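You operate a simulated robot arm through the tools that you are given. There is no shell and no other tool.

The job below is to be done with a simulated robot arm. You get a single attempt, and the scene is never put back.

Task
Test the green spring and stand it in the ring for its force.
Fine: park the tester arm again. Set down upright: what you pick out.

The check looks at the end state, three seconds after you hand in, the way a careful person would. Anything else that was tipped, shoved, dropped, spilled or broken makes it a failure.

Robot
A 7-joint arm with a three-finger gripper, fixed in place. Base frame: the origin is on the floor under the middle of its stand, x ahead of it, y to its left, z up; the work surface is at about z = 0.86. Lengths are in m, angles in degrees, forces in N, time in s.
It reaches about 1.342 m from its shoulder. Its first joint turns from -166.0 to 166.0 degrees. Payload 2.69 kg.
Tool frame: the origin (TCP) lies between the finger pads and is the grasp point; the fingertips stand 0.03 m ahead of it; z points along the fingers, y is the line along which they close. The gripper opens to 0.128 m; its body begins 0.117 m behind the TCP.
Orientation is told as [roll, pitch, yaw] about the base's x, y, z axes, in that order, counted from this pose: with the fingers straight down and closing along the base's y, the tool's x points along the base's -x, its y along +y and its z along -z.

Tools
- The arm moves only by the tool servo_tool. Its arguments are lists of equal length, an entry for each row: "travel": the shift along the tool's x, y, z in units of 100 mm (1.0 is 100 mm), a list of three; "rot": the turn, a rotation vector about the tool's x, y, z in units of 180 degrees (1.0 is 180 degrees), a list of three. In form: {"travel": [[tx, ty, tz], ...], "rot": [[rx, ry, rz], ...]}. A call has 1 to 20 rows; each row is the pose to reach, as a shift and turn from the pose commanded when the call began, along the tool's axes at that moment. "gripper" is the gripper command, from -1 (fully open) to 1 (shut), values between in proportion, set as the call begins (left out, the last holds). A call with a number of a shift or a turn outside -1 to 1 is refused whole. Rows are played at 5 a second. More than 0.05 m and 8.6 degrees between two rows, or a gripper value outside its range, and nothing of the call is played. A pose out of reach is approached as far as the arm can. The call stops where the force on the tool passes 50 N (or 10 N more than at its start, if that is more) or the arm is blocked; 0.2 s more then pass. Each finger travels about 0.127 m/s and halts on what it meets, pressing with about 39 N; the grip force reading is that of the motor and also rises with nothing between the fingers. The clock runs only during rows and for 0.2 s after the last one: add rows that repeat a pose to give the fingers time. It gives the time, the measured TCP pose, the force on the tool (base axes), the opening and the grip force at its end, in the units of the frame above (readings bear some noise), with the torque about the TCP (base axes, N m) and any sound that the robot's microphone picked up.
- Cameras (640 x 400 px; columns grow to the right, rows downward): "scene" is fixed at [0.0508, 0.5003, 1.4159]; the picture's right is [0.39, -0.92, 0.00], its down [-0.50, -0.21, -0.84] and it looks along [0.77, 0.32, -0.55] (base axes); focal length 311 px, centre (320, 200). "wrist" rides on the gripper at [0.058, 0.054, -0.131] in the tool frame; the picture's right is [-0.68, 0.74, 0.00], its down [-0.62, -0.56, -0.55] and it looks along [-0.40, -0.37, 0.84] (tool axes); focal length 234 px, centre (320, 200). There is no depth. A picture from a camera that has moved, and an enlarged one, comes with that camera's place and axes in the base frame and with its lens.
- grab_frame(camera): a new picture of that camera. The clock stands still meanwhile.
- lift_body(by): moves the trunk up (or, below 0, down) by that many m; the arm rides with it, the base frame stays. It gives what a move gives, with no picture.
- zoom(camera, box): a new picture of the part [left, top, right, bottom] of that camera's present view, enlarged. The clock stands still meanwhile.
- finish_job(): hands the job in; it is judged then, once.

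Places have to be worked out from the pictures, the camera data and where the tool is seen. Open the gripper and draw the arm clear of the work before you hand the job in, unless the task says otherwise.

The tools are called after "Call:" by a JSON object that holds its "name" and its "arguments". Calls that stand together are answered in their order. servo_tool: Moves the arm, as the interface text tells. Its arguments: {"type":"object","properties":{"travel":{"type":"array","items":{"type":"array","items":{"type":"number"}}},"rot":{"type":"array","items":{"type":"array","items":{"type":"number"}}},"gripper":{"type":"number"}},"required":["travel","rot"]} The other tools are called the same way: lift_body (by) moves the trunk up or down; grab_frame (camera) takes a picture; zoom (camera, box) takes an enlarged picture of a part of a camera's view; finish_job () hands the job in.

At the start:

```text
clock: 0.0
tcp_pos: [0.4391, 0.5974, 1.2608]
orientation: [0.0, 0.0, 0.0]
wrist_force: [0.1, -0.6, 0.3]
torque: [-0.01, 0.02, 0.04]
finger_gap: 0.1278
finger_force: 0.1
trunk travel left (down, up): [-0.2, 0.15]
```

scene: 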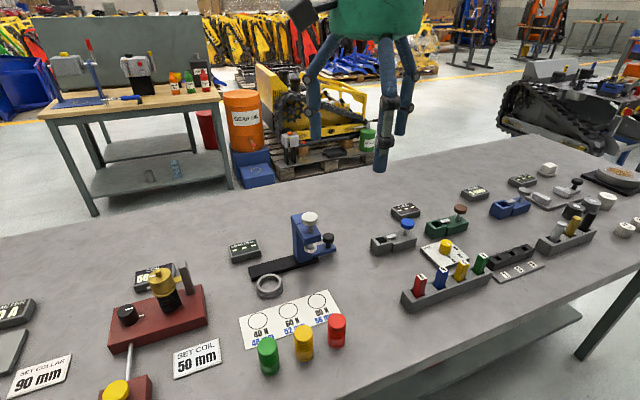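
wrist: 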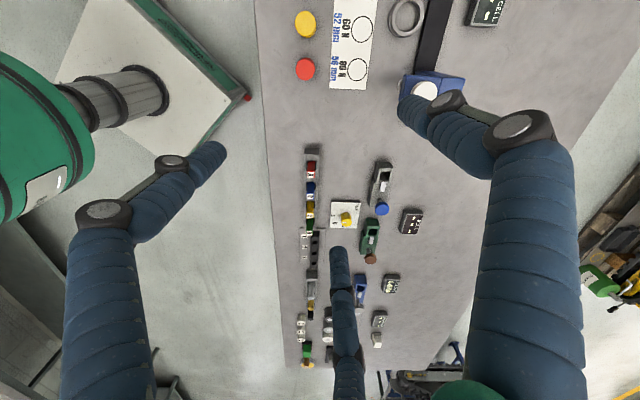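

I'll start by taking closer looks at the tester, the springs and the rings.

Call:
{"name": "zoom", "arguments": {"camera": "scene", "box": [210, 190, 370, 290]}}

Call:
{"name": "zoom", "arguments": {"camera": "scene", "box": [220, 280, 380, 380]}}

Call:
{"name": "zoom", "arguments": {"camera": "scene", "box": [0, 240, 256, 400]}}

Call:
{"name": "zoom", "arguments": {"camera": "scene", "box": [360, 180, 552, 300]}}

```text
4.00 times, centred on (290, 240) of scene
camera zoom: at [0.0508, 0.5003, 1.4159], right [0.39, -0.92, 0.0], down [-0.5, -0.21, -0.84], along [0.77, 0.32, -0.55], focal length 1244 px, centre (440, 40)
```

zoom: 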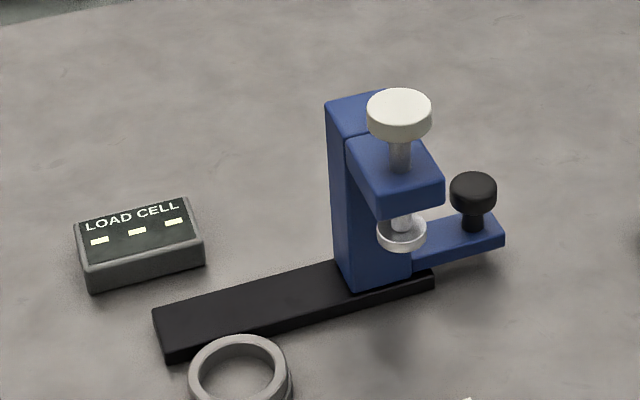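

```text
4.00 times, centred on (300, 330) of scene
camera zoom: at [0.0508, 0.5003, 1.4159], right [0.39, -0.92, 0.0], down [-0.5, -0.21, -0.84], along [0.77, 0.32, -0.55], focal length 1244 px, centre (400, -320)
```

zoom: 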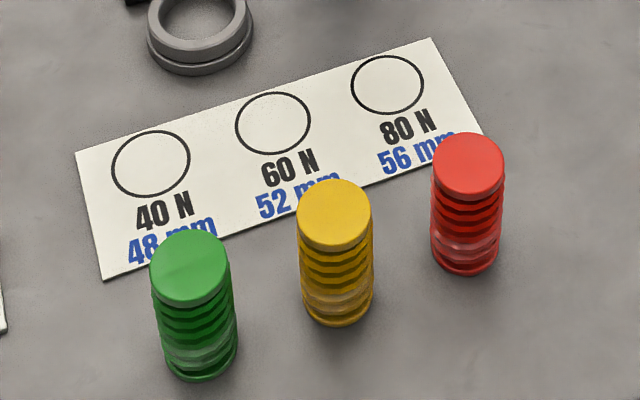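

```text
2.50 times, centred on (128, 320) of scene
camera zoom: at [0.0508, 0.5003, 1.4159], right [0.39, -0.92, 0.0], down [-0.5, -0.21, -0.84], along [0.77, 0.32, -0.55], focal length 777 px, centre (800, -100)
```

zoom: 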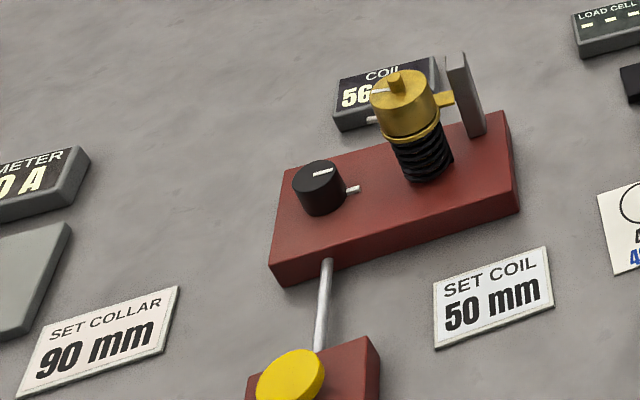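

```text
3.33 times, centred on (456, 240) of scene
camera zoom: at [0.0508, 0.5003, 1.4159], right [0.39, -0.92, 0.0], down [-0.5, -0.21, -0.84], along [0.77, 0.32, -0.55], focal length 1036 px, centre (-133, 67)
```

zoom: 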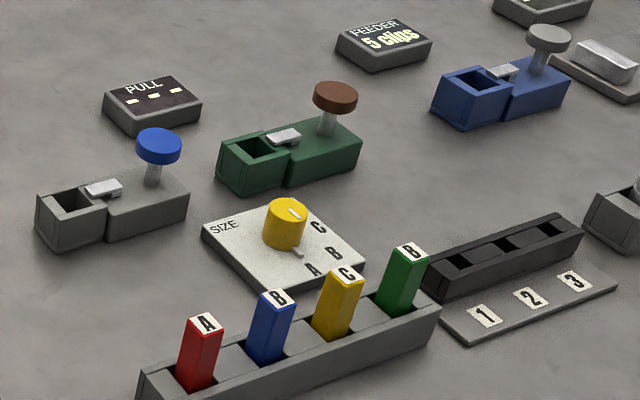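

The load cell shows dashes; I need a better view of the blue tester's mechanism. Zooming tightly with both cameras.

Call:
{"name": "zoom", "arguments": {"camera": "scene", "box": [270, 200, 350, 250]}}

Call:
{"name": "zoom", "arguments": {"camera": "scene", "box": [230, 230, 310, 310]}}

Call:
{"name": "zoom", "arguments": {"camera": "wrist", "box": [260, 0, 516, 160]}}

Call:
{"name": "zoom", "arguments": {"camera": "scene", "box": [480, 140, 640, 260]}}

```text
8.00 times, centred on (310, 225) of scene
camera zoom: at [0.0508, 0.5003, 1.4159], right [0.39, -0.92, 0.0], down [-0.5, -0.21, -0.84], along [0.77, 0.32, -0.55], focal length 2487 px, centre (400, 0)
```

zoom: 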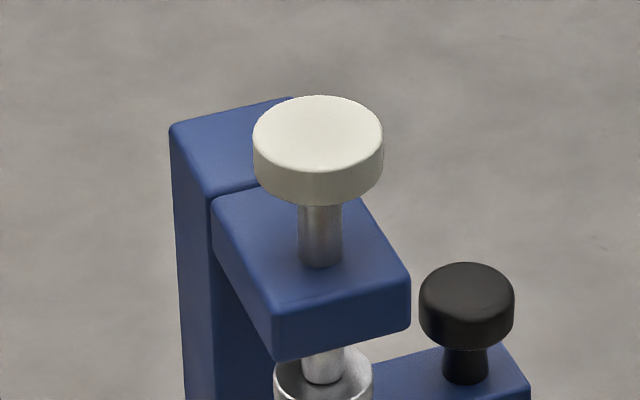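

```text
5.00 times, centred on (270, 270) of scene
camera zoom: at [0.0508, 0.5003, 1.4159], right [0.39, -0.92, 0.0], down [-0.5, -0.21, -0.84], along [0.77, 0.32, -0.55], focal length 1554 px, centre (570, -150)
```

zoom: 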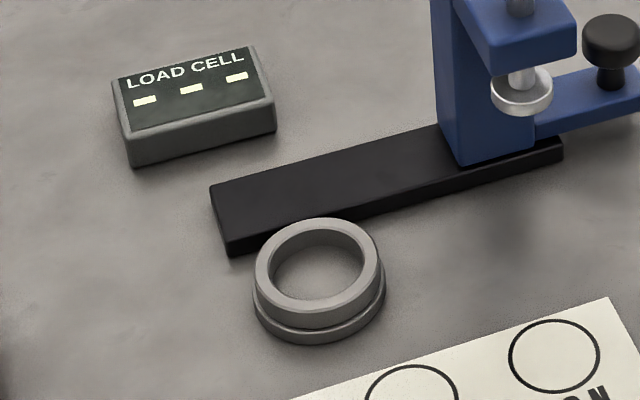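

```text
2.50 times, centred on (388, 80) of wrist
camera zoom: at [0.3826, 0.6519, 1.3927], right [0.68, 0.74, 0.0], down [0.62, -0.56, 0.55], along [0.4, -0.37, -0.84], focal length 585 px, centre (150, 500)
```

zoom: 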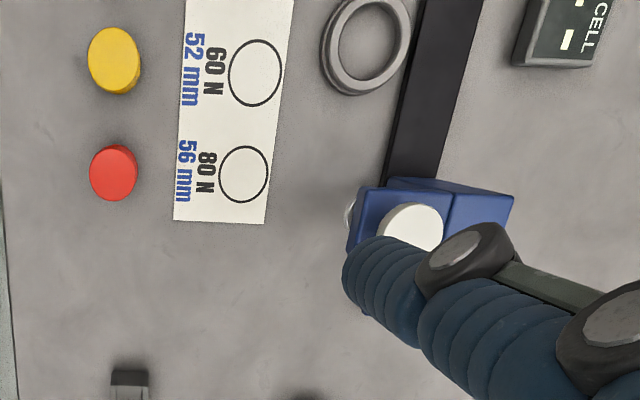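

```text
3.33 times, centred on (560, 200) of scene
camera zoom: at [0.0508, 0.5003, 1.4159], right [0.39, -0.92, 0.0], down [-0.5, -0.21, -0.84], along [0.77, 0.32, -0.55], focal length 1036 px, centre (-480, 200)
```

zoom: 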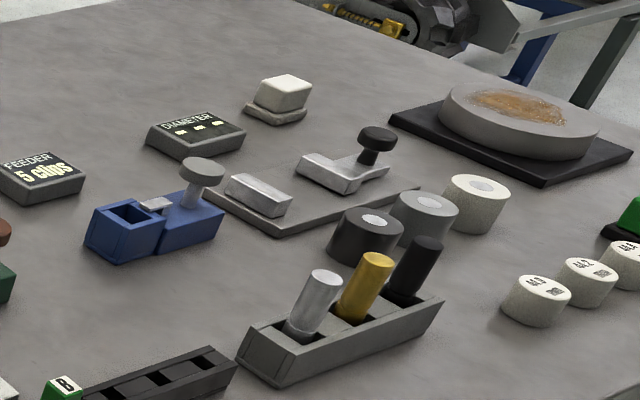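

The tester looks like a carriage on a black rail: a grey nest ring at the left end, a plunger with a white knob, and a black side handle. I estimate green at about (0.289, 0.694), and rings at 40 N (0.366, 0.768), 60 N (0.412, 0.722), 80 N (0.458, 0.677). I'll move above the green spring, yawing 45° so the fingers straddle its neighbour, and look with the wrist camera.

Call:
{"name": "servo_tool", "arguments": {"travel": [[0.25, 0.16, 0.17], [0.5, 0.32, 0.33], [0.75, 0.485, 0.5]], "rot": [[0, 0, 0], [0, 0, 0], [0, 0, 0]], "gripper": -1}}

Call:
{"name": "servo_tool", "arguments": {"travel": [[0.12, 0.08, 0.08], [0.25, 0.16, 0.17], [0.38, 0.24, 0.25], [0.5, 0.32, 0.33], [0.62, 0.4, 0.42], [0.75, 0.485, 0.5], [0.75, 0.485, 0.5]], "rot": [[0, 0, -0.0417], [0, 0, -0.0833], [0, 0, -0.125], [0, 0, -0.1667], [0, 0, -0.2083], [0, 0, -0.25], [0, 0, -0.25]]}}

Call:
{"name": "grab_frame", "arguments": {"camera": "wrist"}}

Call:
{"name": "grab_frame", "arguments": {"camera": "scene"}}

```text
clock: 0.8
tcp_pos: [0.3629, 0.6468, 1.2114]
orientation: [0.0, 0.0, 0.0]
wrist_force: [0.4, 0.1, 0.7]
torque: [0.01, 0.0, -0.02]
finger_gap: 0.1277
finger_force: 0.0
trunk travel left (down, up): [-0.2, 0.15]
```

```text
clock: 2.4
tcp_pos: [0.2882, 0.6947, 1.1597]
orientation: [0.0, 0.0, 45.1]
wrist_force: [-0.1, 0.7, -0.8]
torque: [0.0, -0.05, 0.0]
finger_gap: 0.1281
finger_force: 0.0
trunk travel left (down, up): [-0.2, 0.15]
```

```text
taken
camera wrist: at [0.2109, 0.6918, 1.2923], right [-0.04, 1.0, 0.0], down [0.84, 0.04, 0.55], along [0.55, 0.02, -0.84], focal length 234 px, centre (320, 200)
```

wrist: 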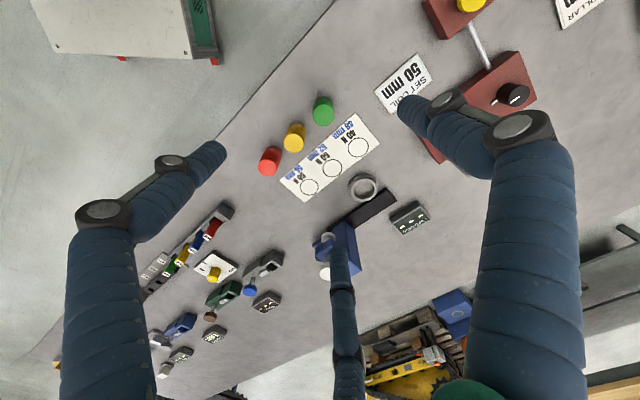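

```text
taken
```

scene: 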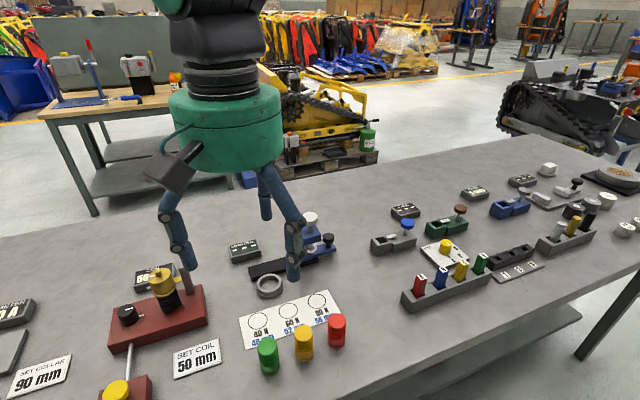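

The wrist view shows the springs, card and nest well; I'll zoom in to refine positions from a second viewpoint.

Call:
{"name": "zoom", "arguments": {"camera": "wrist", "box": [240, 80, 400, 180]}}

Call:
{"name": "zoom", "arguments": {"camera": "wrist", "box": [300, 160, 460, 260]}}

```text
4.00 times, centred on (320, 130) of wrist
camera zoom: at [0.2109, 0.6918, 1.2923], right [-0.04, 1.0, 0.0], down [0.84, 0.04, 0.55], along [0.55, 0.02, -0.84], focal length 937 px, centre (320, 480)
```

zoom: 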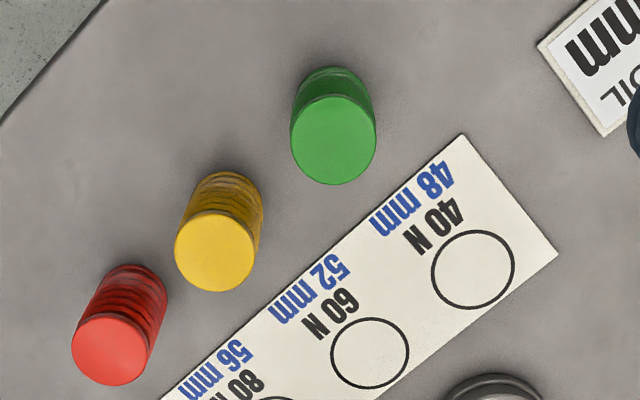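

```text
4.00 times, centred on (380, 210) of wrist
camera zoom: at [0.2109, 0.6918, 1.2923], right [-0.04, 1.0, 0.0], down [0.84, 0.04, 0.55], along [0.55, 0.02, -0.84], focal length 937 px, centre (80, 160)
```

zoom: 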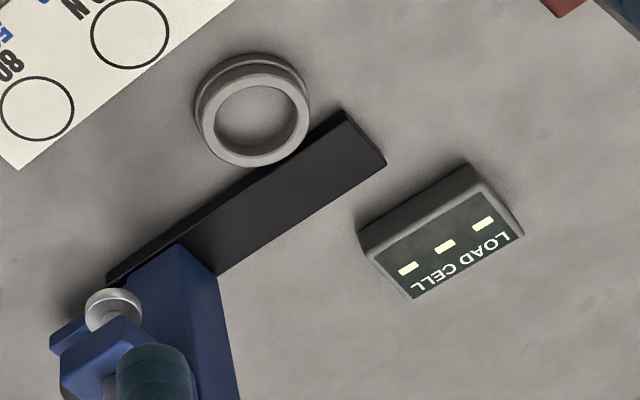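

Both cameras agree: green spring at about (0.296, 0.700), nest ring at about (0.452, 0.7915), and parked plunger at about (0.5225, 0.722), roughly 0.10 m from the nest along the rail. I'll move the wrist camera to a closer view of the tester, staying above it, to see the handle.

Call:
{"name": "servo_tool", "arguments": {"travel": [[-0.35, -0.05, 0.1], [-0.7, -0.1, 0.2]], "rot": [[0, 0, 0], [0, 0, 0]]}}

Call:
{"name": "servo_tool", "arguments": {"travel": [[-0.35, -0.05, 0.15], [-0.7, -0.1, 0.3], [-0.7, -0.1, 0.3]], "rot": [[0, 0, 0], [0, 0, 0], [0, 0, 0]]}}

Call:
{"name": "grab_frame", "arguments": {"camera": "wrist"}}

```text
clock: 3.0
tcp_pos: [0.3472, 0.7362, 1.1364]
orientation: [0.1, 0.1, 45.1]
wrist_force: [1.0, -0.3, -1.0]
torque: [-0.07, 0.04, 0.01]
finger_gap: 0.1281
finger_force: 0.1
trunk travel left (down, up): [-0.2, 0.15]
```

```text
clock: 3.8
tcp_pos: [0.4044, 0.7769, 1.1083]
orientation: [0.0, 0.1, 45.0]
wrist_force: [0.0, 0.1, -0.3]
torque: [-0.02, 0.02, 0.01]
finger_gap: 0.1279
finger_force: 0.0
trunk travel left (down, up): [-0.2, 0.15]
```

```text
taken
camera wrist: at [0.3263, 0.7743, 1.2399], right [-0.04, 1.0, 0.0], down [0.84, 0.04, 0.55], along [0.55, 0.02, -0.84], focal length 234 px, centre (320, 200)
```

wrist: 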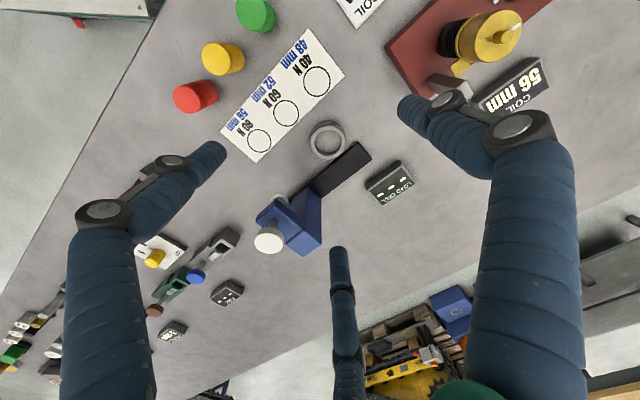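

Good clear view of the tester now; zooming in.

Call:
{"name": "zoom", "arguments": {"camera": "wrist", "box": [230, 110, 390, 260]}}

Call:
{"name": "zoom", "arguments": {"camera": "wrist", "box": [240, 180, 340, 260]}}

```text
2.67 times, centred on (310, 185) of wrist
camera zoom: at [0.3263, 0.7743, 1.2399], right [-0.04, 1.0, 0.0], down [0.84, 0.04, 0.55], along [0.55, 0.02, -0.84], focal length 624 px, centre (347, 240)
```

zoom: 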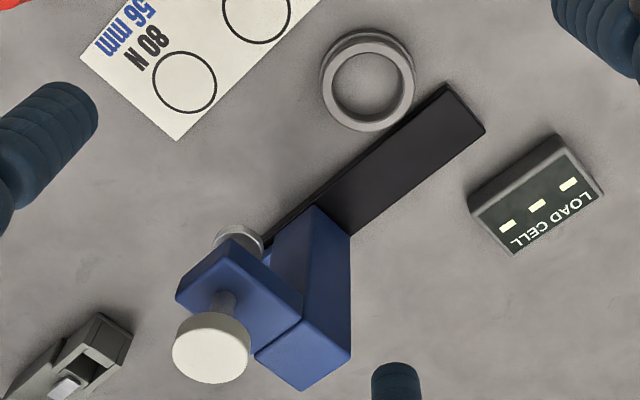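

```text
5.00 times, centred on (290, 220) of wrist
camera zoom: at [0.3263, 0.7743, 1.2399], right [-0.04, 1.0, 0.0], down [0.84, 0.04, 0.55], along [0.55, 0.02, -0.84], focal length 1171 px, centre (470, 100)
```

zoom: 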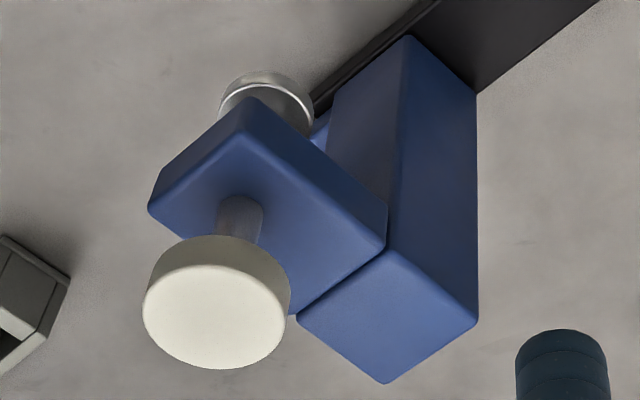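

The handle is hidden from this side. I'll swing the camera round to look from the -y side of the tester.

Call:
{"name": "servo_tool", "arguments": {"travel": [[0.12, -0.23, -0.05], [0.24, -0.47, -0.1], [0.36, -0.7, -0.1]], "rot": [[0, 0, 0], [0, 0, 0], [0, 0, 0]]}}

Call:
{"name": "servo_tool", "arguments": {"travel": [[0.12, -0.23, 0], [0.24, -0.47, 0], [0.36, -0.7, 0]], "rot": [[0, 0, 0], [0, 0, 0], [0, 0, 0]]}}

Call:
{"name": "servo_tool", "arguments": {"travel": [[0.03, -0.06, 0], [0.06, -0.12, 0], [0.09, -0.18, 0], [0.12, -0.24, 0], [0.15, -0.3, 0], [0.18, -0.35, 0], [0.21, -0.41, 0], [0.24, -0.47, 0], [0.27, -0.53, 0], [0.3, -0.58, 0], [0.33, -0.64, 0], [0.36, -0.7, 0], [0.36, -0.7, 0]], "rot": [[0, 0, -0.0417], [0, 0, -0.0833], [0, 0, -0.125], [0, 0, -0.1667], [0, 0, -0.2083], [0, 0, -0.25], [0, 0, -0.2917], [0, 0, -0.3333], [0, 0, -0.375], [0, 0, -0.4167], [0, 0, -0.4583], [0, 0, -0.5], [0, 0, -0.5]]}}

Call:
{"name": "grab_frame", "arguments": {"camera": "wrist"}}

```text
clock: 4.6
tcp_pos: [0.4267, 0.7053, 1.1199]
orientation: [0.1, 0.1, 45.2]
wrist_force: [-0.4, 0.1, 0.3]
torque: [0.05, -0.01, 0.0]
finger_gap: 0.1281
finger_force: 0.1
trunk travel left (down, up): [-0.2, 0.15]
```

```text
clock: 5.4
tcp_pos: [0.4508, 0.6284, 1.1199]
orientation: [0.0, 0.0, 45.0]
wrist_force: [0.2, -0.2, 0.5]
torque: [-0.03, 0.02, 0.02]
finger_gap: 0.1279
finger_force: 0.0
trunk travel left (down, up): [-0.2, 0.15]
```

```text
clock: 8.2
tcp_pos: [0.4752, 0.5552, 1.1217]
orientation: [0.0, 0.0, 135.1]
wrist_force: [0.3, -0.2, 0.2]
torque: [0.01, -0.01, 0.01]
finger_gap: 0.128
finger_force: 0.0
trunk travel left (down, up): [-0.2, 0.15]
```

```text
taken
camera wrist: at [0.4804, 0.4762, 1.2532], right [-1.0, -0.04, 0.0], down [-0.04, 0.84, 0.55], along [-0.02, 0.55, -0.84], focal length 234 px, centre (320, 200)
```

wrist: 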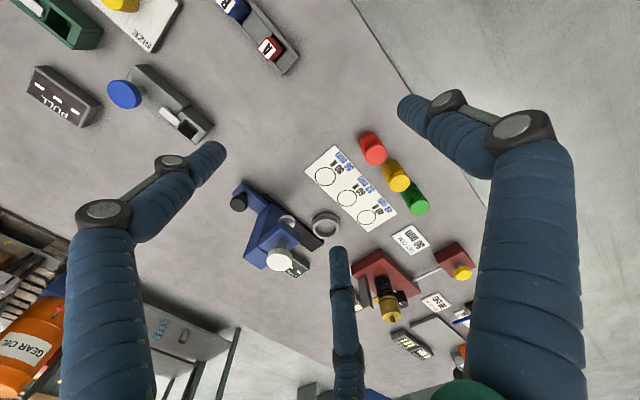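

Now the handle is visible; zooming in.

Call:
{"name": "zoom", "arguments": {"camera": "wrist", "box": [210, 160, 338, 280]}}

Call:
{"name": "zoom", "arguments": {"camera": "wrist", "box": [215, 170, 295, 220]}}

Call:
{"name": "zoom", "arguments": {"camera": "wrist", "box": [330, 110, 450, 220]}}

```text
3.33 times, centred on (274, 220) of wrist
camera zoom: at [0.4804, 0.4762, 1.2532], right [-1.0, -0.04, 0.0], down [-0.04, 0.84, 0.55], along [-0.02, 0.55, -0.84], focal length 781 px, centre (473, 133)
```

zoom: 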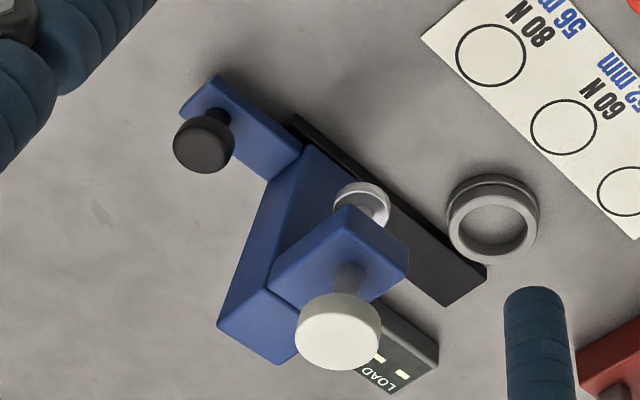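

```text
8.00 times, centred on (255, 195) of wrist
camera zoom: at [0.4804, 0.4762, 1.2532], right [-1.0, -0.04, 0.0], down [-0.04, 0.84, 0.55], along [-0.02, 0.55, -0.84], focal length 1873 px, centre (840, 240)
```

zoom: 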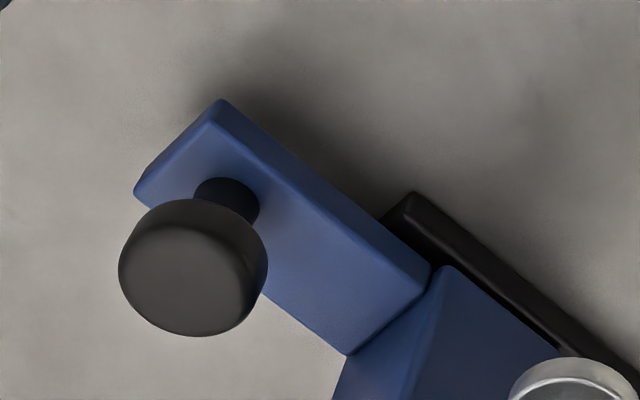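

```text
3.64 times, centred on (390, 165) of wrist
camera zoom: at [0.4804, 0.4762, 1.2532], right [-1.0, -0.04, 0.0], down [-0.04, 0.84, 0.55], along [-0.02, 0.55, -0.84], focal length 852 px, centre (66, 327)
```

zoom: 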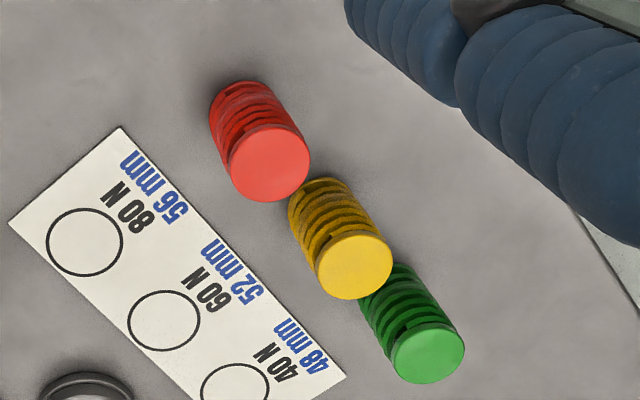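

Handle knob estimated at about (0.614, 0.714), top z ≈ 0.91, on the rail's centre line. I'll check the gripper's shape from the scene camera to judge its clearance to the white knob.

Call:
{"name": "grab_frame", "arguments": {"camera": "scene"}}

```text
taken
```

scene: 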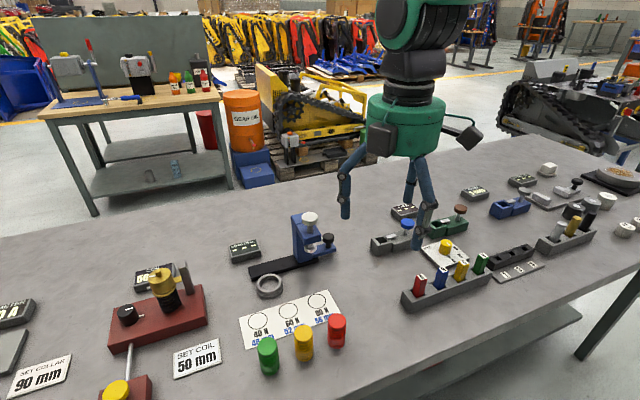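

The clearances look workable. Next I return to yaw 45° above the green spring, with the gripper partly closed to about 0.08 m.

Call:
{"name": "servo_tool", "arguments": {"travel": [[-0.06, 0.01, 0], [-0.13, 0.01, 0], [-0.19, 0.02, 0], [-0.25, 0.03, 0], [-0.32, 0.03, 0], [-0.38, 0.04, 0], [-0.44, 0.05, 0], [-0.51, 0.05, 0], [-0.57, 0.06, 0], [-0.63, 0.07, 0], [-0.7, 0.07, 0], [-0.76, 0.08, 0]], "rot": [[0, 0, 0.0417], [0, 0, 0.0833], [0, 0, 0.125], [0, 0, 0.1667], [0, 0, 0.2083], [0, 0, 0.25], [0, 0, 0.2917], [0, 0, 0.3333], [0, 0, 0.375], [0, 0, 0.4167], [0, 0, 0.4583], [0, 0, 0.5]], "gripper": -0.25}}

Call:
{"name": "servo_tool", "arguments": {"travel": [[0.03, 0.25, 0.1], [0.05, 0.5, 0.2], [0.08, 0.76, 0.3], [0.08, 0.76, 0.3]], "rot": [[0, 0, 0], [0, 0, 0], [0, 0, 0], [0, 0, 0]]}}

```text
clock: 10.8
tcp_pos: [0.4164, 0.6037, 1.1207]
orientation: [0.0, 0.0, 44.8]
wrist_force: [0.2, -0.3, 0.6]
torque: [0.02, 0.01, -0.01]
finger_gap: 0.08
finger_force: 0.0
trunk travel left (down, up): [-0.2, 0.15]
```

```text
clock: 11.8
tcp_pos: [0.3562, 0.6541, 1.0896]
orientation: [0.1, 0.0, 45.0]
wrist_force: [-1.1, 0.5, -0.7]
torque: [-0.05, -0.01, 0.01]
finger_gap: 0.0801
finger_force: 0.1
trunk travel left (down, up): [-0.2, 0.15]
```

Continuing to above the green spring.

Call:
{"name": "servo_tool", "arguments": {"travel": [[0.03, 0.25, 0.15], [0.07, 0.5, 0.3], [0.1, 0.75, 0.5], [0.1, 0.75, 0.5]], "rot": [[0, 0, 0], [0, 0, 0], [0, 0, 0], [0, 0, 0]]}}

Call:
{"name": "grab_frame", "arguments": {"camera": "wrist"}}

Call:
{"name": "grab_frame", "arguments": {"camera": "scene"}}

```text
clock: 12.8
tcp_pos: [0.2935, 0.6956, 1.0405]
orientation: [0.0, -0.1, 45.0]
wrist_force: [-0.9, 0.6, -0.6]
torque: [-0.02, 0.02, 0.0]
finger_gap: 0.0799
finger_force: 0.1
trunk travel left (down, up): [-0.2, 0.15]
```

```text
taken
camera wrist: at [0.2163, 0.693, 1.1729], right [-0.04, 1.0, 0.0], down [0.84, 0.04, 0.55], along [0.55, 0.02, -0.84], focal length 234 px, centre (320, 200)
```

wrist: 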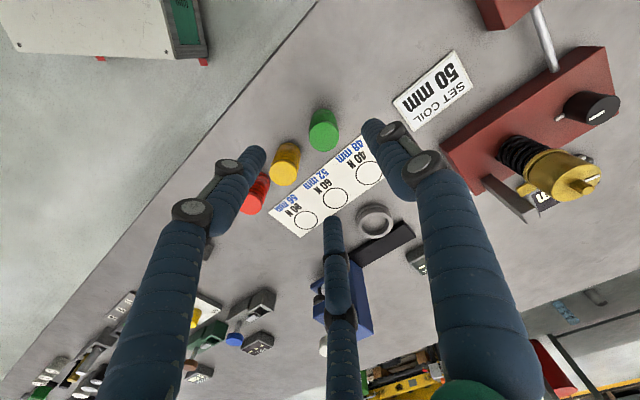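

```text
taken
```

scene: 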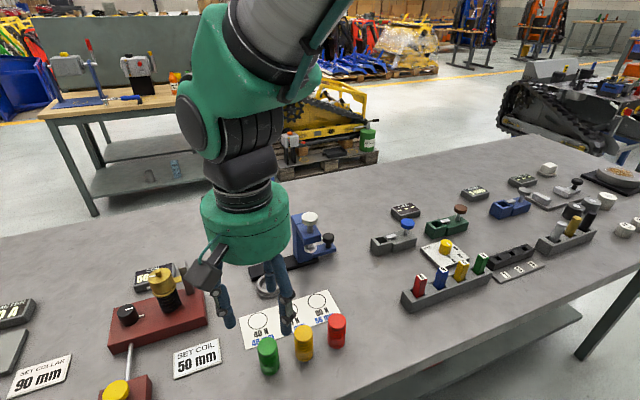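

Zooming on green to fine-tune the centring before descending.

Call:
{"name": "zoom", "arguments": {"camera": "wrist", "box": [260, 90, 388, 170]}}

```text
5.00 times, centred on (324, 130) of wrist
camera zoom: at [0.2163, 0.693, 1.1729], right [-0.04, 1.0, 0.0], down [0.84, 0.04, 0.55], along [0.55, 0.02, -0.84], focal length 1171 px, centre (300, 550)
```

zoom: 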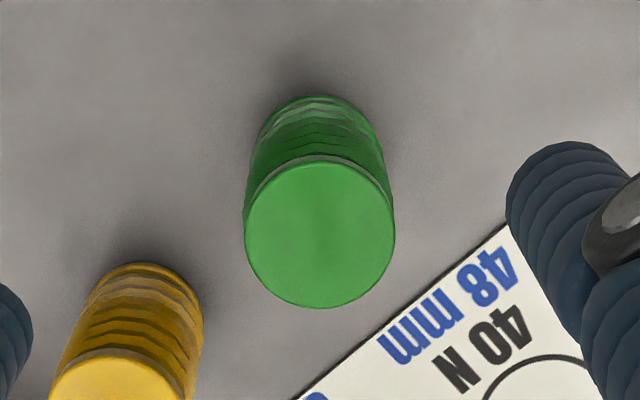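

Green is centred at about (0.298, 0.7005) with its top near z 0.922. I'll correct laterally, descend in two steps to TCP z ≈ 0.912, then look before closing.

Call:
{"name": "servo_tool", "arguments": {"travel": [[-0.066, 0.003, 0], [-0.066, 0.003, 0.3], [-0.066, 0.003, 0.55], [-0.066, 0.003, 0.8]], "rot": [[0, 0, 0], [0, 0, 0], [0, 0, 0], [0, 0, 0]]}}

Call:
{"name": "servo_tool", "arguments": {"travel": [[0, 0, 0.2], [0, 0, 0.35], [0, 0, 0.485], [0, 0, 0.485]], "rot": [[0, 0, 0], [0, 0, 0], [0, 0, 0], [0, 0, 0]]}}

Call:
{"name": "grab_frame", "arguments": {"camera": "wrist"}}

Call:
{"name": "zoom", "arguments": {"camera": "scene", "box": [190, 280, 382, 400]}}

```text
clock: 13.8
tcp_pos: [0.2986, 0.7017, 0.961]
orientation: [0.1, 0.0, 45.0]
wrist_force: [0.6, 0.8, 0.6]
torque: [0.03, -0.01, -0.01]
finger_gap: 0.08
finger_force: 0.1
trunk travel left (down, up): [-0.2, 0.15]
```

```text
clock: 14.8
tcp_pos: [0.2988, 0.7005, 0.9114]
orientation: [0.0, 0.0, 45.1]
wrist_force: [-0.7, -0.3, 0.8]
torque: [0.01, 0.02, 0.01]
finger_gap: 0.08
finger_force: 0.0
trunk travel left (down, up): [-0.2, 0.15]
```

```text
taken
camera wrist: at [0.2222, 0.6974, 1.0429], right [-0.04, 1.0, 0.0], down [0.84, 0.04, 0.55], along [0.55, 0.02, -0.84], focal length 234 px, centre (320, 200)
```

wrist: 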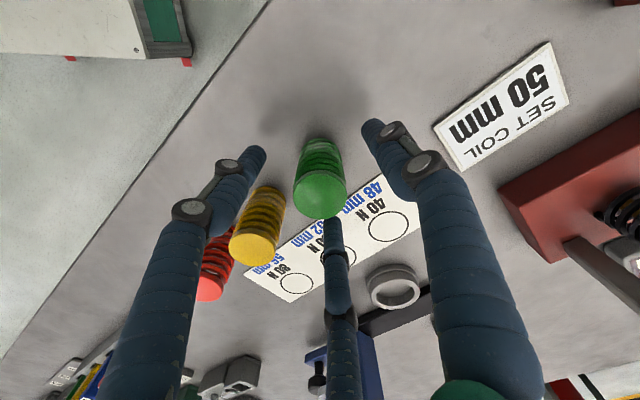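

```text
3.33 times, centred on (286, 340) of scene
camera zoom: at [0.0508, 0.5003, 1.4159], right [0.39, -0.92, 0.0], down [-0.5, -0.21, -0.84], along [0.77, 0.32, -0.55], focal length 1036 px, centre (433, -267)
```

zoom: 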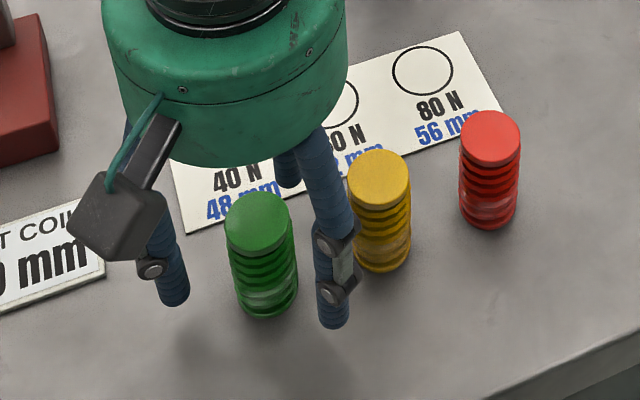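

Green stands between the three fingers with clear margins. Closing gently.

Call:
{"name": "servo_tool", "arguments": {"travel": [[0, 0, 0], [0, 0, 0], [0, 0, 0], [0, 0, 0], [0, 0, 0]], "rot": [[0, 0, 0], [0, 0, 0], [0, 0, 0], [0, 0, 0], [0, 0, 0]], "gripper": 0.6}}

Call:
{"name": "grab_frame", "arguments": {"camera": "wrist"}}

Call:
{"name": "zoom", "arguments": {"camera": "scene", "box": [190, 280, 382, 400]}}

```text
clock: 16.0
tcp_pos: [0.2997, 0.7, 0.9103]
orientation: [0.1, -0.1, 44.9]
wrist_force: [-0.6, -0.1, -0.5]
torque: [-0.01, -0.01, 0.0]
finger_gap: 0.0312
finger_force: 39.3
trunk travel left (down, up): [-0.2, 0.15]
```

```text
taken
camera wrist: at [0.2221, 0.6973, 1.043], right [-0.04, 1.0, 0.0], down [0.84, 0.04, 0.55], along [0.55, 0.02, -0.84], focal length 234 px, centre (320, 200)
```

wrist: 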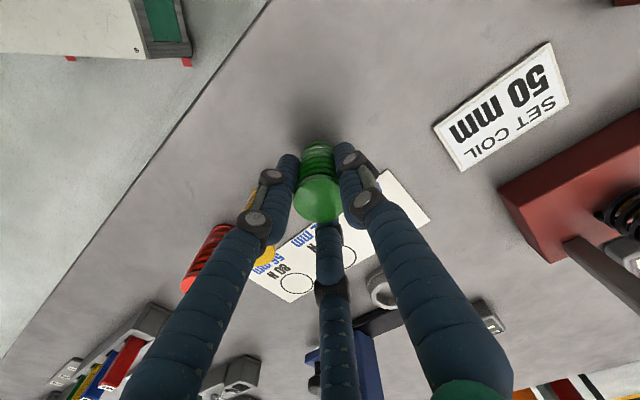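

```text
3.33 times, centred on (286, 340) of scene
camera zoom: at [0.0508, 0.5003, 1.4159], right [0.39, -0.92, 0.0], down [-0.5, -0.21, -0.84], along [0.77, 0.32, -0.55], focal length 1036 px, centre (433, -267)
```

zoom: 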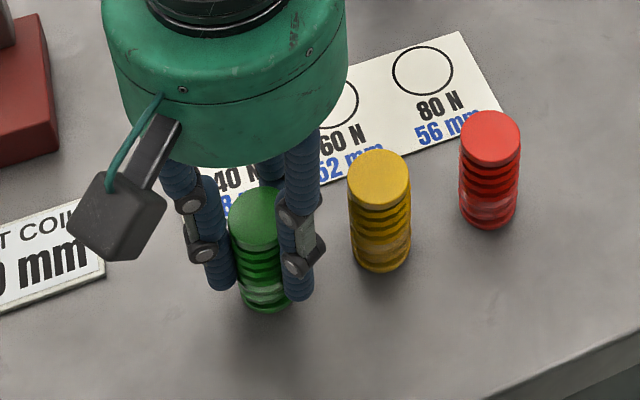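

Gripped (gap 0.031, 39 N). Lifting straight up 0.09 m.

Call:
{"name": "servo_tool", "arguments": {"travel": [[0, 0, -0.1], [0, 0, -0.3], [0, 0, -0.6], [0, 0, -0.9], [0, 0, -0.9]], "rot": [[0, 0, 0], [0, 0, 0], [0, 0, 0], [0, 0, 0], [0, 0, 0]]}}

Call:
{"name": "grab_frame", "arguments": {"camera": "scene"}}

Call:
{"name": "zoom", "arguments": {"camera": "wrist", "box": [240, 80, 400, 280]}}

```text
clock: 17.2
tcp_pos: [0.2999, 0.7009, 1.0013]
orientation: [0.1, 0.1, 45.0]
wrist_force: [-0.1, -0.8, -1.0]
torque: [0.06, -0.05, 0.02]
finger_gap: 0.0311
finger_force: 38.9
trunk travel left (down, up): [-0.2, 0.15]
```

```text
taken
```

scene: 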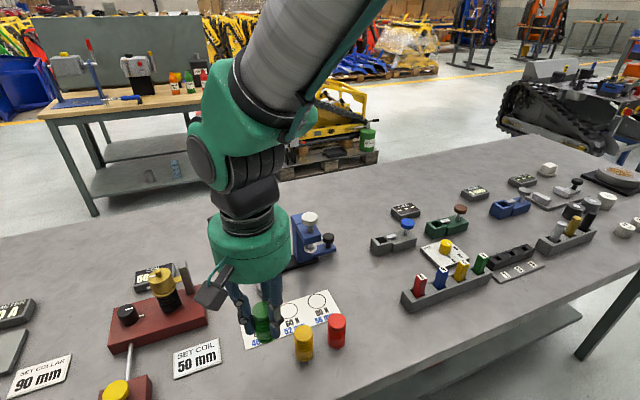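

```text
2.00 times, centred on (320, 180) of wrist
camera zoom: at [0.2224, 0.6974, 1.1339], right [-0.04, 1.0, 0.0], down [0.84, 0.04, 0.55], along [0.55, 0.02, -0.84], focal length 468 px, centre (320, 240)
```

zoom: 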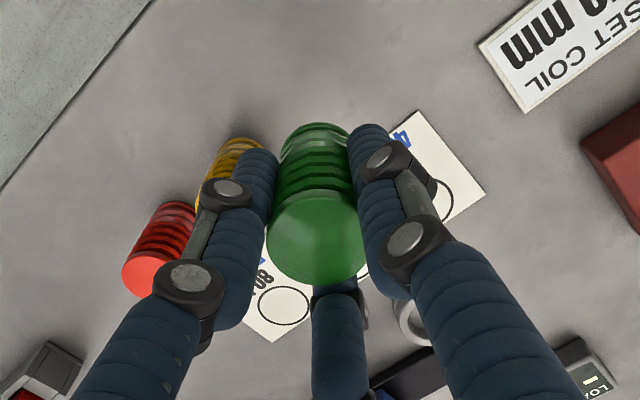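

The spring is held upright. Moving it above the nest ring in two steps.

Call:
{"name": "servo_tool", "arguments": {"travel": [[-0.29, -0.072, 0], [-0.58, -0.145, 0], [-0.861, -0.217, 0]], "rot": [[0, 0, 0], [0, 0, 0], [0, 0, 0]]}}

Call:
{"name": "servo_tool", "arguments": {"travel": [[-0.29, -0.072, 0], [-0.58, -0.145, 0], [-0.861, -0.217, 0], [-0.861, -0.217, 0]], "rot": [[0, 0, 0], [0, 0, 0], [0, 0, 0], [0, 0, 0]]}}

Call:
{"name": "grab_frame", "arguments": {"camera": "wrist"}}

Call:
{"name": "zoom", "arguments": {"camera": "scene", "box": [200, 190, 360, 290]}}

Call:
{"name": "zoom", "arguments": {"camera": "wrist", "box": [250, 80, 378, 240]}}

```text
clock: 18.0
tcp_pos: [0.3783, 0.7458, 1.002]
orientation: [-0.1, 0.0, 45.0]
wrist_force: [0.0, -0.1, -0.1]
torque: [-0.01, -0.02, 0.05]
finger_gap: 0.0312
finger_force: 39.0
trunk travel left (down, up): [-0.2, 0.15]
```

```text
clock: 19.0
tcp_pos: [0.4561, 0.7918, 1.0014]
orientation: [0.0, 0.0, 45.0]
wrist_force: [1.0, 1.0, -0.5]
torque: [0.01, 0.02, 0.0]
finger_gap: 0.0313
finger_force: 39.4
trunk travel left (down, up): [-0.2, 0.15]
```

```text
taken
camera wrist: at [0.3789, 0.789, 1.1336], right [-0.04, 1.0, 0.0], down [0.84, 0.04, 0.55], along [0.55, 0.02, -0.84], focal length 234 px, centre (320, 200)
```

wrist: 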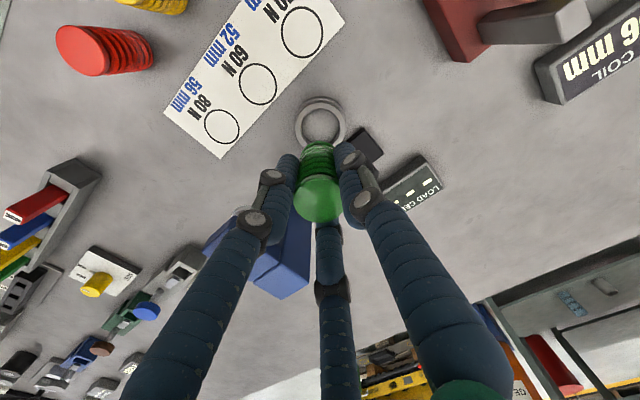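

```text
4.00 times, centred on (280, 240) of scene
camera zoom: at [0.0508, 0.5003, 1.4159], right [0.39, -0.92, 0.0], down [-0.5, -0.21, -0.84], along [0.77, 0.32, -0.55], focal length 1244 px, centre (480, 40)
```

zoom: 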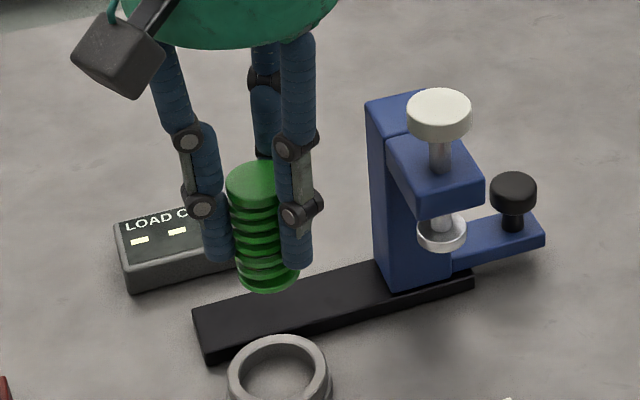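

```text
2.50 times, centred on (314, 160) of wrist
camera zoom: at [0.3789, 0.789, 1.1336], right [-0.04, 1.0, 0.0], down [0.84, 0.04, 0.55], along [0.55, 0.02, -0.84], focal length 585 px, centre (335, 300)
```

zoom: 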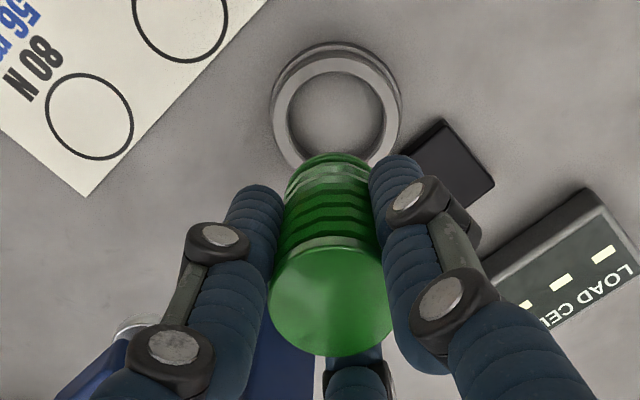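

The spring axis appears about 7 mm too far in +x relative to the nest. I'll correct and descend until the base is just above the rim, then re-check.

Call:
{"name": "servo_tool", "arguments": {"travel": [[0.064, 0.042, 0.0], [0.064, 0.042, 0.3], [0.064, 0.042, 0.62], [0.064, 0.042, 0.62]], "rot": [[0, 0, 0], [0, 0, 0], [0, 0, 0], [0, 0, 0]]}}

Call:
{"name": "zoom", "arguments": {"camera": "scene", "box": [222, 230, 318, 300]}}

Call:
{"name": "zoom", "arguments": {"camera": "wrist", "box": [250, 80, 378, 240]}}

```text
clock: 20.0
tcp_pos: [0.445, 0.7906, 0.9394]
orientation: [0.1, 0.0, 45.0]
wrist_force: [0.9, 0.1, -0.4]
torque: [-0.03, 0.05, 0.03]
finger_gap: 0.031
finger_force: 39.2
trunk travel left (down, up): [-0.2, 0.15]
```

```text
5.71 times, centred on (270, 265) of scene
camera zoom: at [0.0508, 0.5003, 1.4159], right [0.39, -0.92, 0.0], down [-0.5, -0.21, -0.84], along [0.77, 0.32, -0.55], focal length 1776 px, centre (606, -171)
```

zoom: 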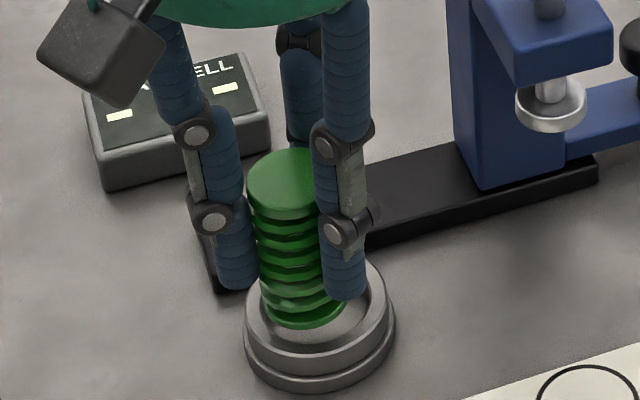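

```text
2.50 times, centred on (314, 160) of wrist
camera zoom: at [0.3677, 0.7884, 1.0715], right [-0.04, 1.0, 0.0], down [0.84, 0.04, 0.55], along [0.55, 0.02, -0.84], focal length 585 px, centre (335, 300)
```

zoom: 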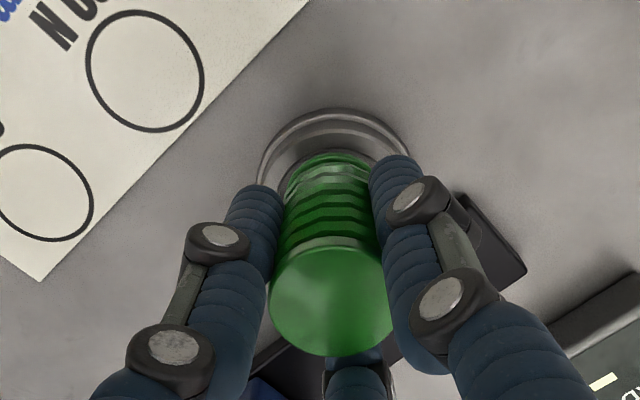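

The arm had been still settling; the settled position is x ≈ 0.445. I'll zoom tighter to measure the spring's base against the ring.

Call:
{"name": "zoom", "arguments": {"camera": "scene", "box": [246, 262, 294, 302]}}

Call:
{"name": "zoom", "arguments": {"camera": "wrist", "box": [282, 115, 362, 165]}}

```text
10.00 times, centred on (270, 282) of scene
camera zoom: at [0.0508, 0.5003, 1.4159], right [0.39, -0.92, 0.0], down [-0.5, -0.21, -0.84], along [0.77, 0.32, -0.55], focal length 3109 px, centre (820, -620)
```

zoom: 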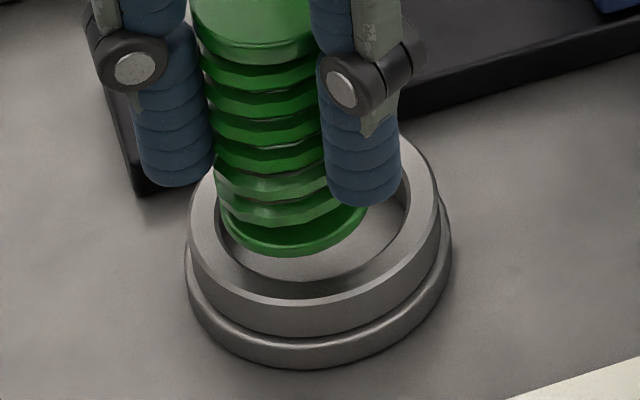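

```text
8.00 times, centred on (322, 140) of wrist
camera zoom: at [0.3677, 0.7884, 1.0715], right [-0.04, 1.0, 0.0], down [0.84, 0.04, 0.55], along [0.55, 0.02, -0.84], focal length 1873 px, centre (304, 680)
```

zoom: 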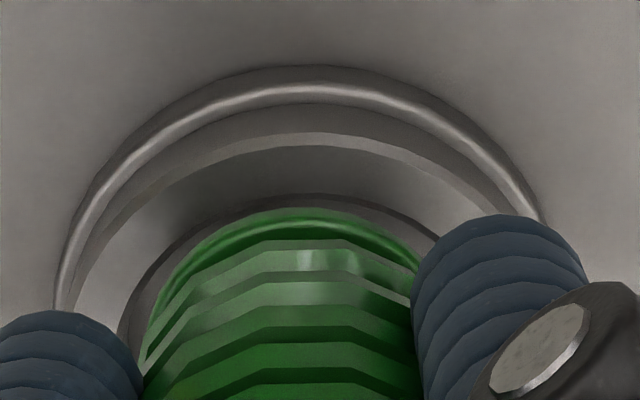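

Both cameras now agree the spring base must shift about +7 mm in x and +1 mm in y to centre on the cup. Correcting and letting it settle.

Call:
{"name": "servo_tool", "arguments": {"travel": [[-0.03, -0.02, 0], [-0.057, -0.042, 0], [-0.057, -0.042, 0], [-0.057, -0.042, 0], [-0.057, -0.042, 0]], "rot": [[0, 0, 0], [0, 0, 0], [0, 0, 0], [0, 0, 0], [0, 0, 0]]}}

Call:
{"name": "zoom", "arguments": {"camera": "scene", "box": [246, 262, 294, 302]}}

Call:
{"name": "zoom", "arguments": {"camera": "wrist", "box": [282, 115, 362, 165]}}

```text
clock: 21.2
tcp_pos: [0.4516, 0.7909, 0.939]
orientation: [0.1, 0.0, 45.0]
wrist_force: [0.5, 0.1, -0.6]
torque: [0.05, 0.0, -0.01]
finger_gap: 0.0315
finger_force: 39.0
trunk travel left (down, up): [-0.2, 0.15]
```

```text
10.00 times, centred on (270, 282) of scene
camera zoom: at [0.0508, 0.5003, 1.4159], right [0.39, -0.92, 0.0], down [-0.5, -0.21, -0.84], along [0.77, 0.32, -0.55], focal length 3109 px, centre (820, -620)
```

zoom: 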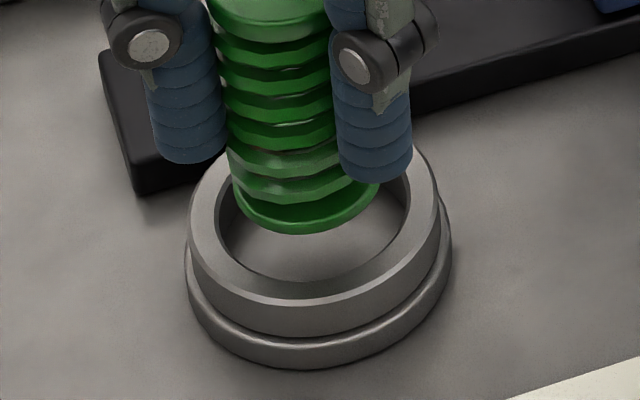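

```text
8.00 times, centred on (322, 140) of wrist
camera zoom: at [0.3744, 0.7893, 1.0714], right [-0.04, 1.0, 0.0], down [0.84, 0.04, 0.55], along [0.55, 0.02, -0.84], focal length 1873 px, centre (304, 680)
```

zoom: 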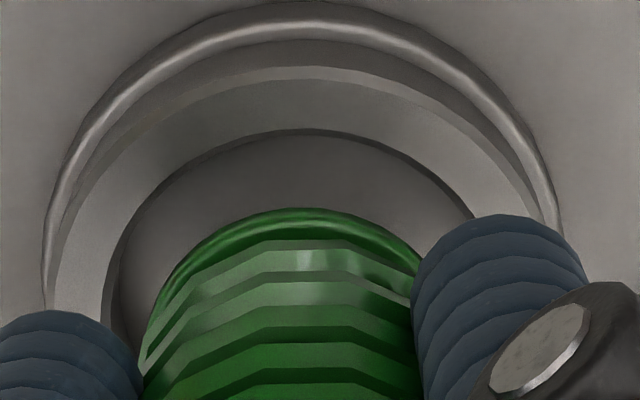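

Now the base is centred over the hole within about 1–2 mm. Descending slowly while watching the force.

Call:
{"name": "servo_tool", "arguments": {"travel": [[0, 0.005, 0.05], [0, 0.005, 0.1], [0, 0.005, 0.13], [0, 0.005, 0.13]], "rot": [[0, 0, 0], [0, 0, 0], [0, 0, 0], [0, 0, 0]]}}

Call:
{"name": "zoom", "arguments": {"camera": "scene", "box": [246, 262, 294, 302]}}

Call:
{"name": "zoom", "arguments": {"camera": "wrist", "box": [282, 115, 362, 165]}}

```text
clock: 22.2
tcp_pos: [0.4511, 0.7921, 0.9261]
orientation: [0.1, 0.0, 45.1]
wrist_force: [0.1, 0.1, -0.9]
torque: [-0.01, 0.01, 0.04]
finger_gap: 0.0314
finger_force: 39.0
trunk travel left (down, up): [-0.2, 0.15]
```

```text
10.00 times, centred on (270, 282) of scene
camera zoom: at [0.0508, 0.5003, 1.4159], right [0.39, -0.92, 0.0], down [-0.5, -0.21, -0.84], along [0.77, 0.32, -0.55], focal length 3109 px, centre (820, -620)
```

zoom: 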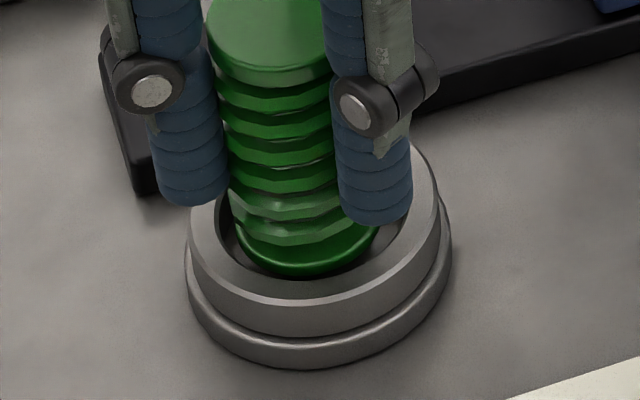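

```text
8.00 times, centred on (322, 140) of wrist
camera zoom: at [0.3736, 0.7899, 1.0587], right [-0.04, 1.0, 0.0], down [0.84, 0.04, 0.55], along [0.55, 0.02, -0.84], focal length 1873 px, centre (304, 680)
```

zoom: 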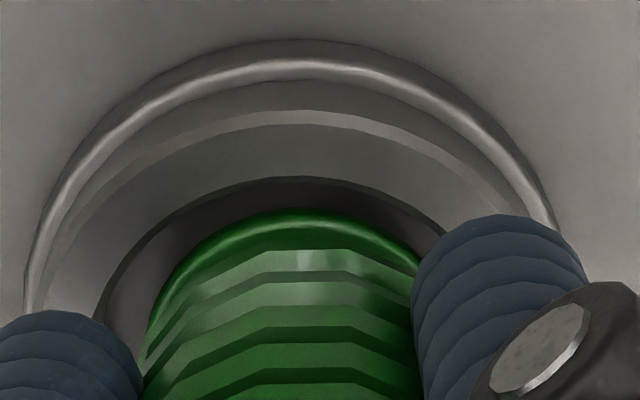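

The base is entering the cup, centred. Continuing down in small steps.

Call:
{"name": "servo_tool", "arguments": {"travel": [[0, 0, 0.02], [0, 0, 0.04], [0, 0, 0.06], [0, 0, 0.06]], "rot": [[0, 0, 0], [0, 0, 0], [0, 0, 0], [0, 0, 0]]}}

Call:
{"name": "servo_tool", "arguments": {"travel": [[0, 0, 0.015], [0, 0, 0.03], [0, 0, 0.03]], "rot": [[0, 0, 0], [0, 0, 0], [0, 0, 0]]}}

Call:
{"name": "zoom", "arguments": {"camera": "scene", "box": [246, 252, 294, 302]}}

```text
clock: 23.2
tcp_pos: [0.4517, 0.7928, 0.9203]
orientation: [0.0, 0.0, 45.0]
wrist_force: [0.3, -0.7, -0.3]
torque: [-0.02, 0.01, 0.0]
finger_gap: 0.0313
finger_force: 38.6
trunk travel left (down, up): [-0.2, 0.15]
```

```text
clock: 24.0
tcp_pos: [0.451, 0.7923, 0.9189]
orientation: [0.0, 0.0, 44.9]
wrist_force: [-0.2, 0.8, 0.9]
torque: [0.08, -0.01, 0.06]
finger_gap: 0.0309
finger_force: 39.0
trunk travel left (down, up): [-0.2, 0.15]
```

```text
8.00 times, centred on (270, 277) of scene
camera zoom: at [0.0508, 0.5003, 1.4159], right [0.39, -0.92, 0.0], down [-0.5, -0.21, -0.84], along [0.77, 0.32, -0.55], focal length 2487 px, centre (720, -416)
```

zoom: 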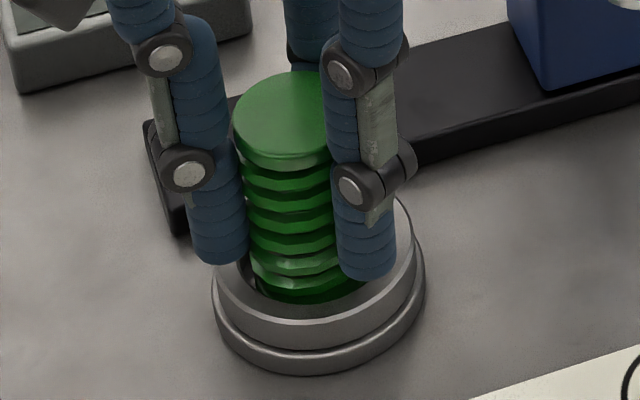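

No clear contact yet (force within noise). Going down a further couple of millimetres at a time.

Call:
{"name": "servo_tool", "arguments": {"travel": [[0, 0, 0.01], [0, 0, 0.02], [0, 0, 0.02]], "rot": [[0, 0, 0], [0, 0, 0], [0, 0, 0]]}}

Call:
{"name": "servo_tool", "arguments": {"travel": [[0, 0, 0.01], [0, 0, 0.02], [0, 0, 0.02]], "rot": [[0, 0, 0], [0, 0, 0], [0, 0, 0]]}}

Call:
{"name": "zoom", "arguments": {"camera": "scene", "box": [220, 232, 300, 302]}}

```text
clock: 24.8
tcp_pos: [0.4507, 0.7925, 0.9181]
orientation: [-0.1, -0.1, 45.0]
wrist_force: [-5.3, -4.4, 19.4]
torque: [-0.18, 0.23, 0.06]
finger_gap: 0.0315
finger_force: 38.8
trunk travel left (down, up): [-0.2, 0.15]
```

```text
clock: 25.6
tcp_pos: [0.4512, 0.7919, 0.9185]
orientation: [0.0, -0.3, 45.0]
wrist_force: [-4.1, -5.2, 36.4]
torque: [-0.21, 0.17, 0.08]
finger_gap: 0.0313
finger_force: 39.1
trunk travel left (down, up): [-0.2, 0.15]
```

```text
5.71 times, centred on (260, 267) of scene
camera zoom: at [0.0508, 0.5003, 1.4159], right [0.39, -0.92, 0.0], down [-0.5, -0.21, -0.84], along [0.77, 0.32, -0.55], focal length 1776 px, centre (663, -183)
```

zoom: 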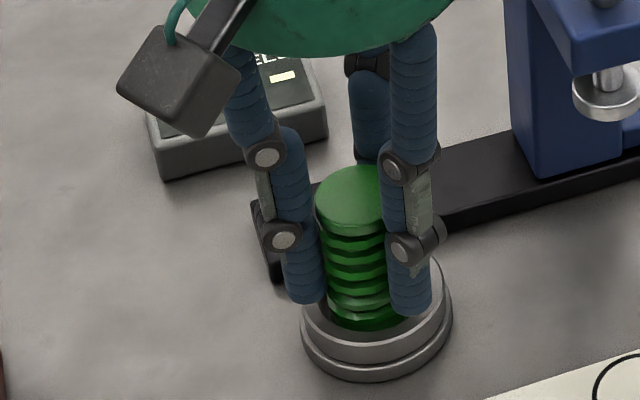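

The spring is seated on the cup's floor (contact at TCP z ≈ 0.918, so floor ≈ 0.868). I'll relieve the downward force, then open.

Call:
{"name": "servo_tool", "arguments": {"travel": [[0, 0, -0.02], [0, 0, -0.045], [0, 0, -0.045], [0, 0, -0.045]], "rot": [[0, 0, 0], [0, 0, 0], [0, 0, 0], [0, 0, 0]]}}

```text
clock: 26.6
tcp_pos: [0.4515, 0.7902, 0.9175]
orientation: [0.1, 0.1, 45.1]
wrist_force: [-0.2, 2.2, 11.3]
torque: [0.29, -0.09, 0.03]
finger_gap: 0.031
finger_force: 38.8
trunk travel left (down, up): [-0.2, 0.15]
```

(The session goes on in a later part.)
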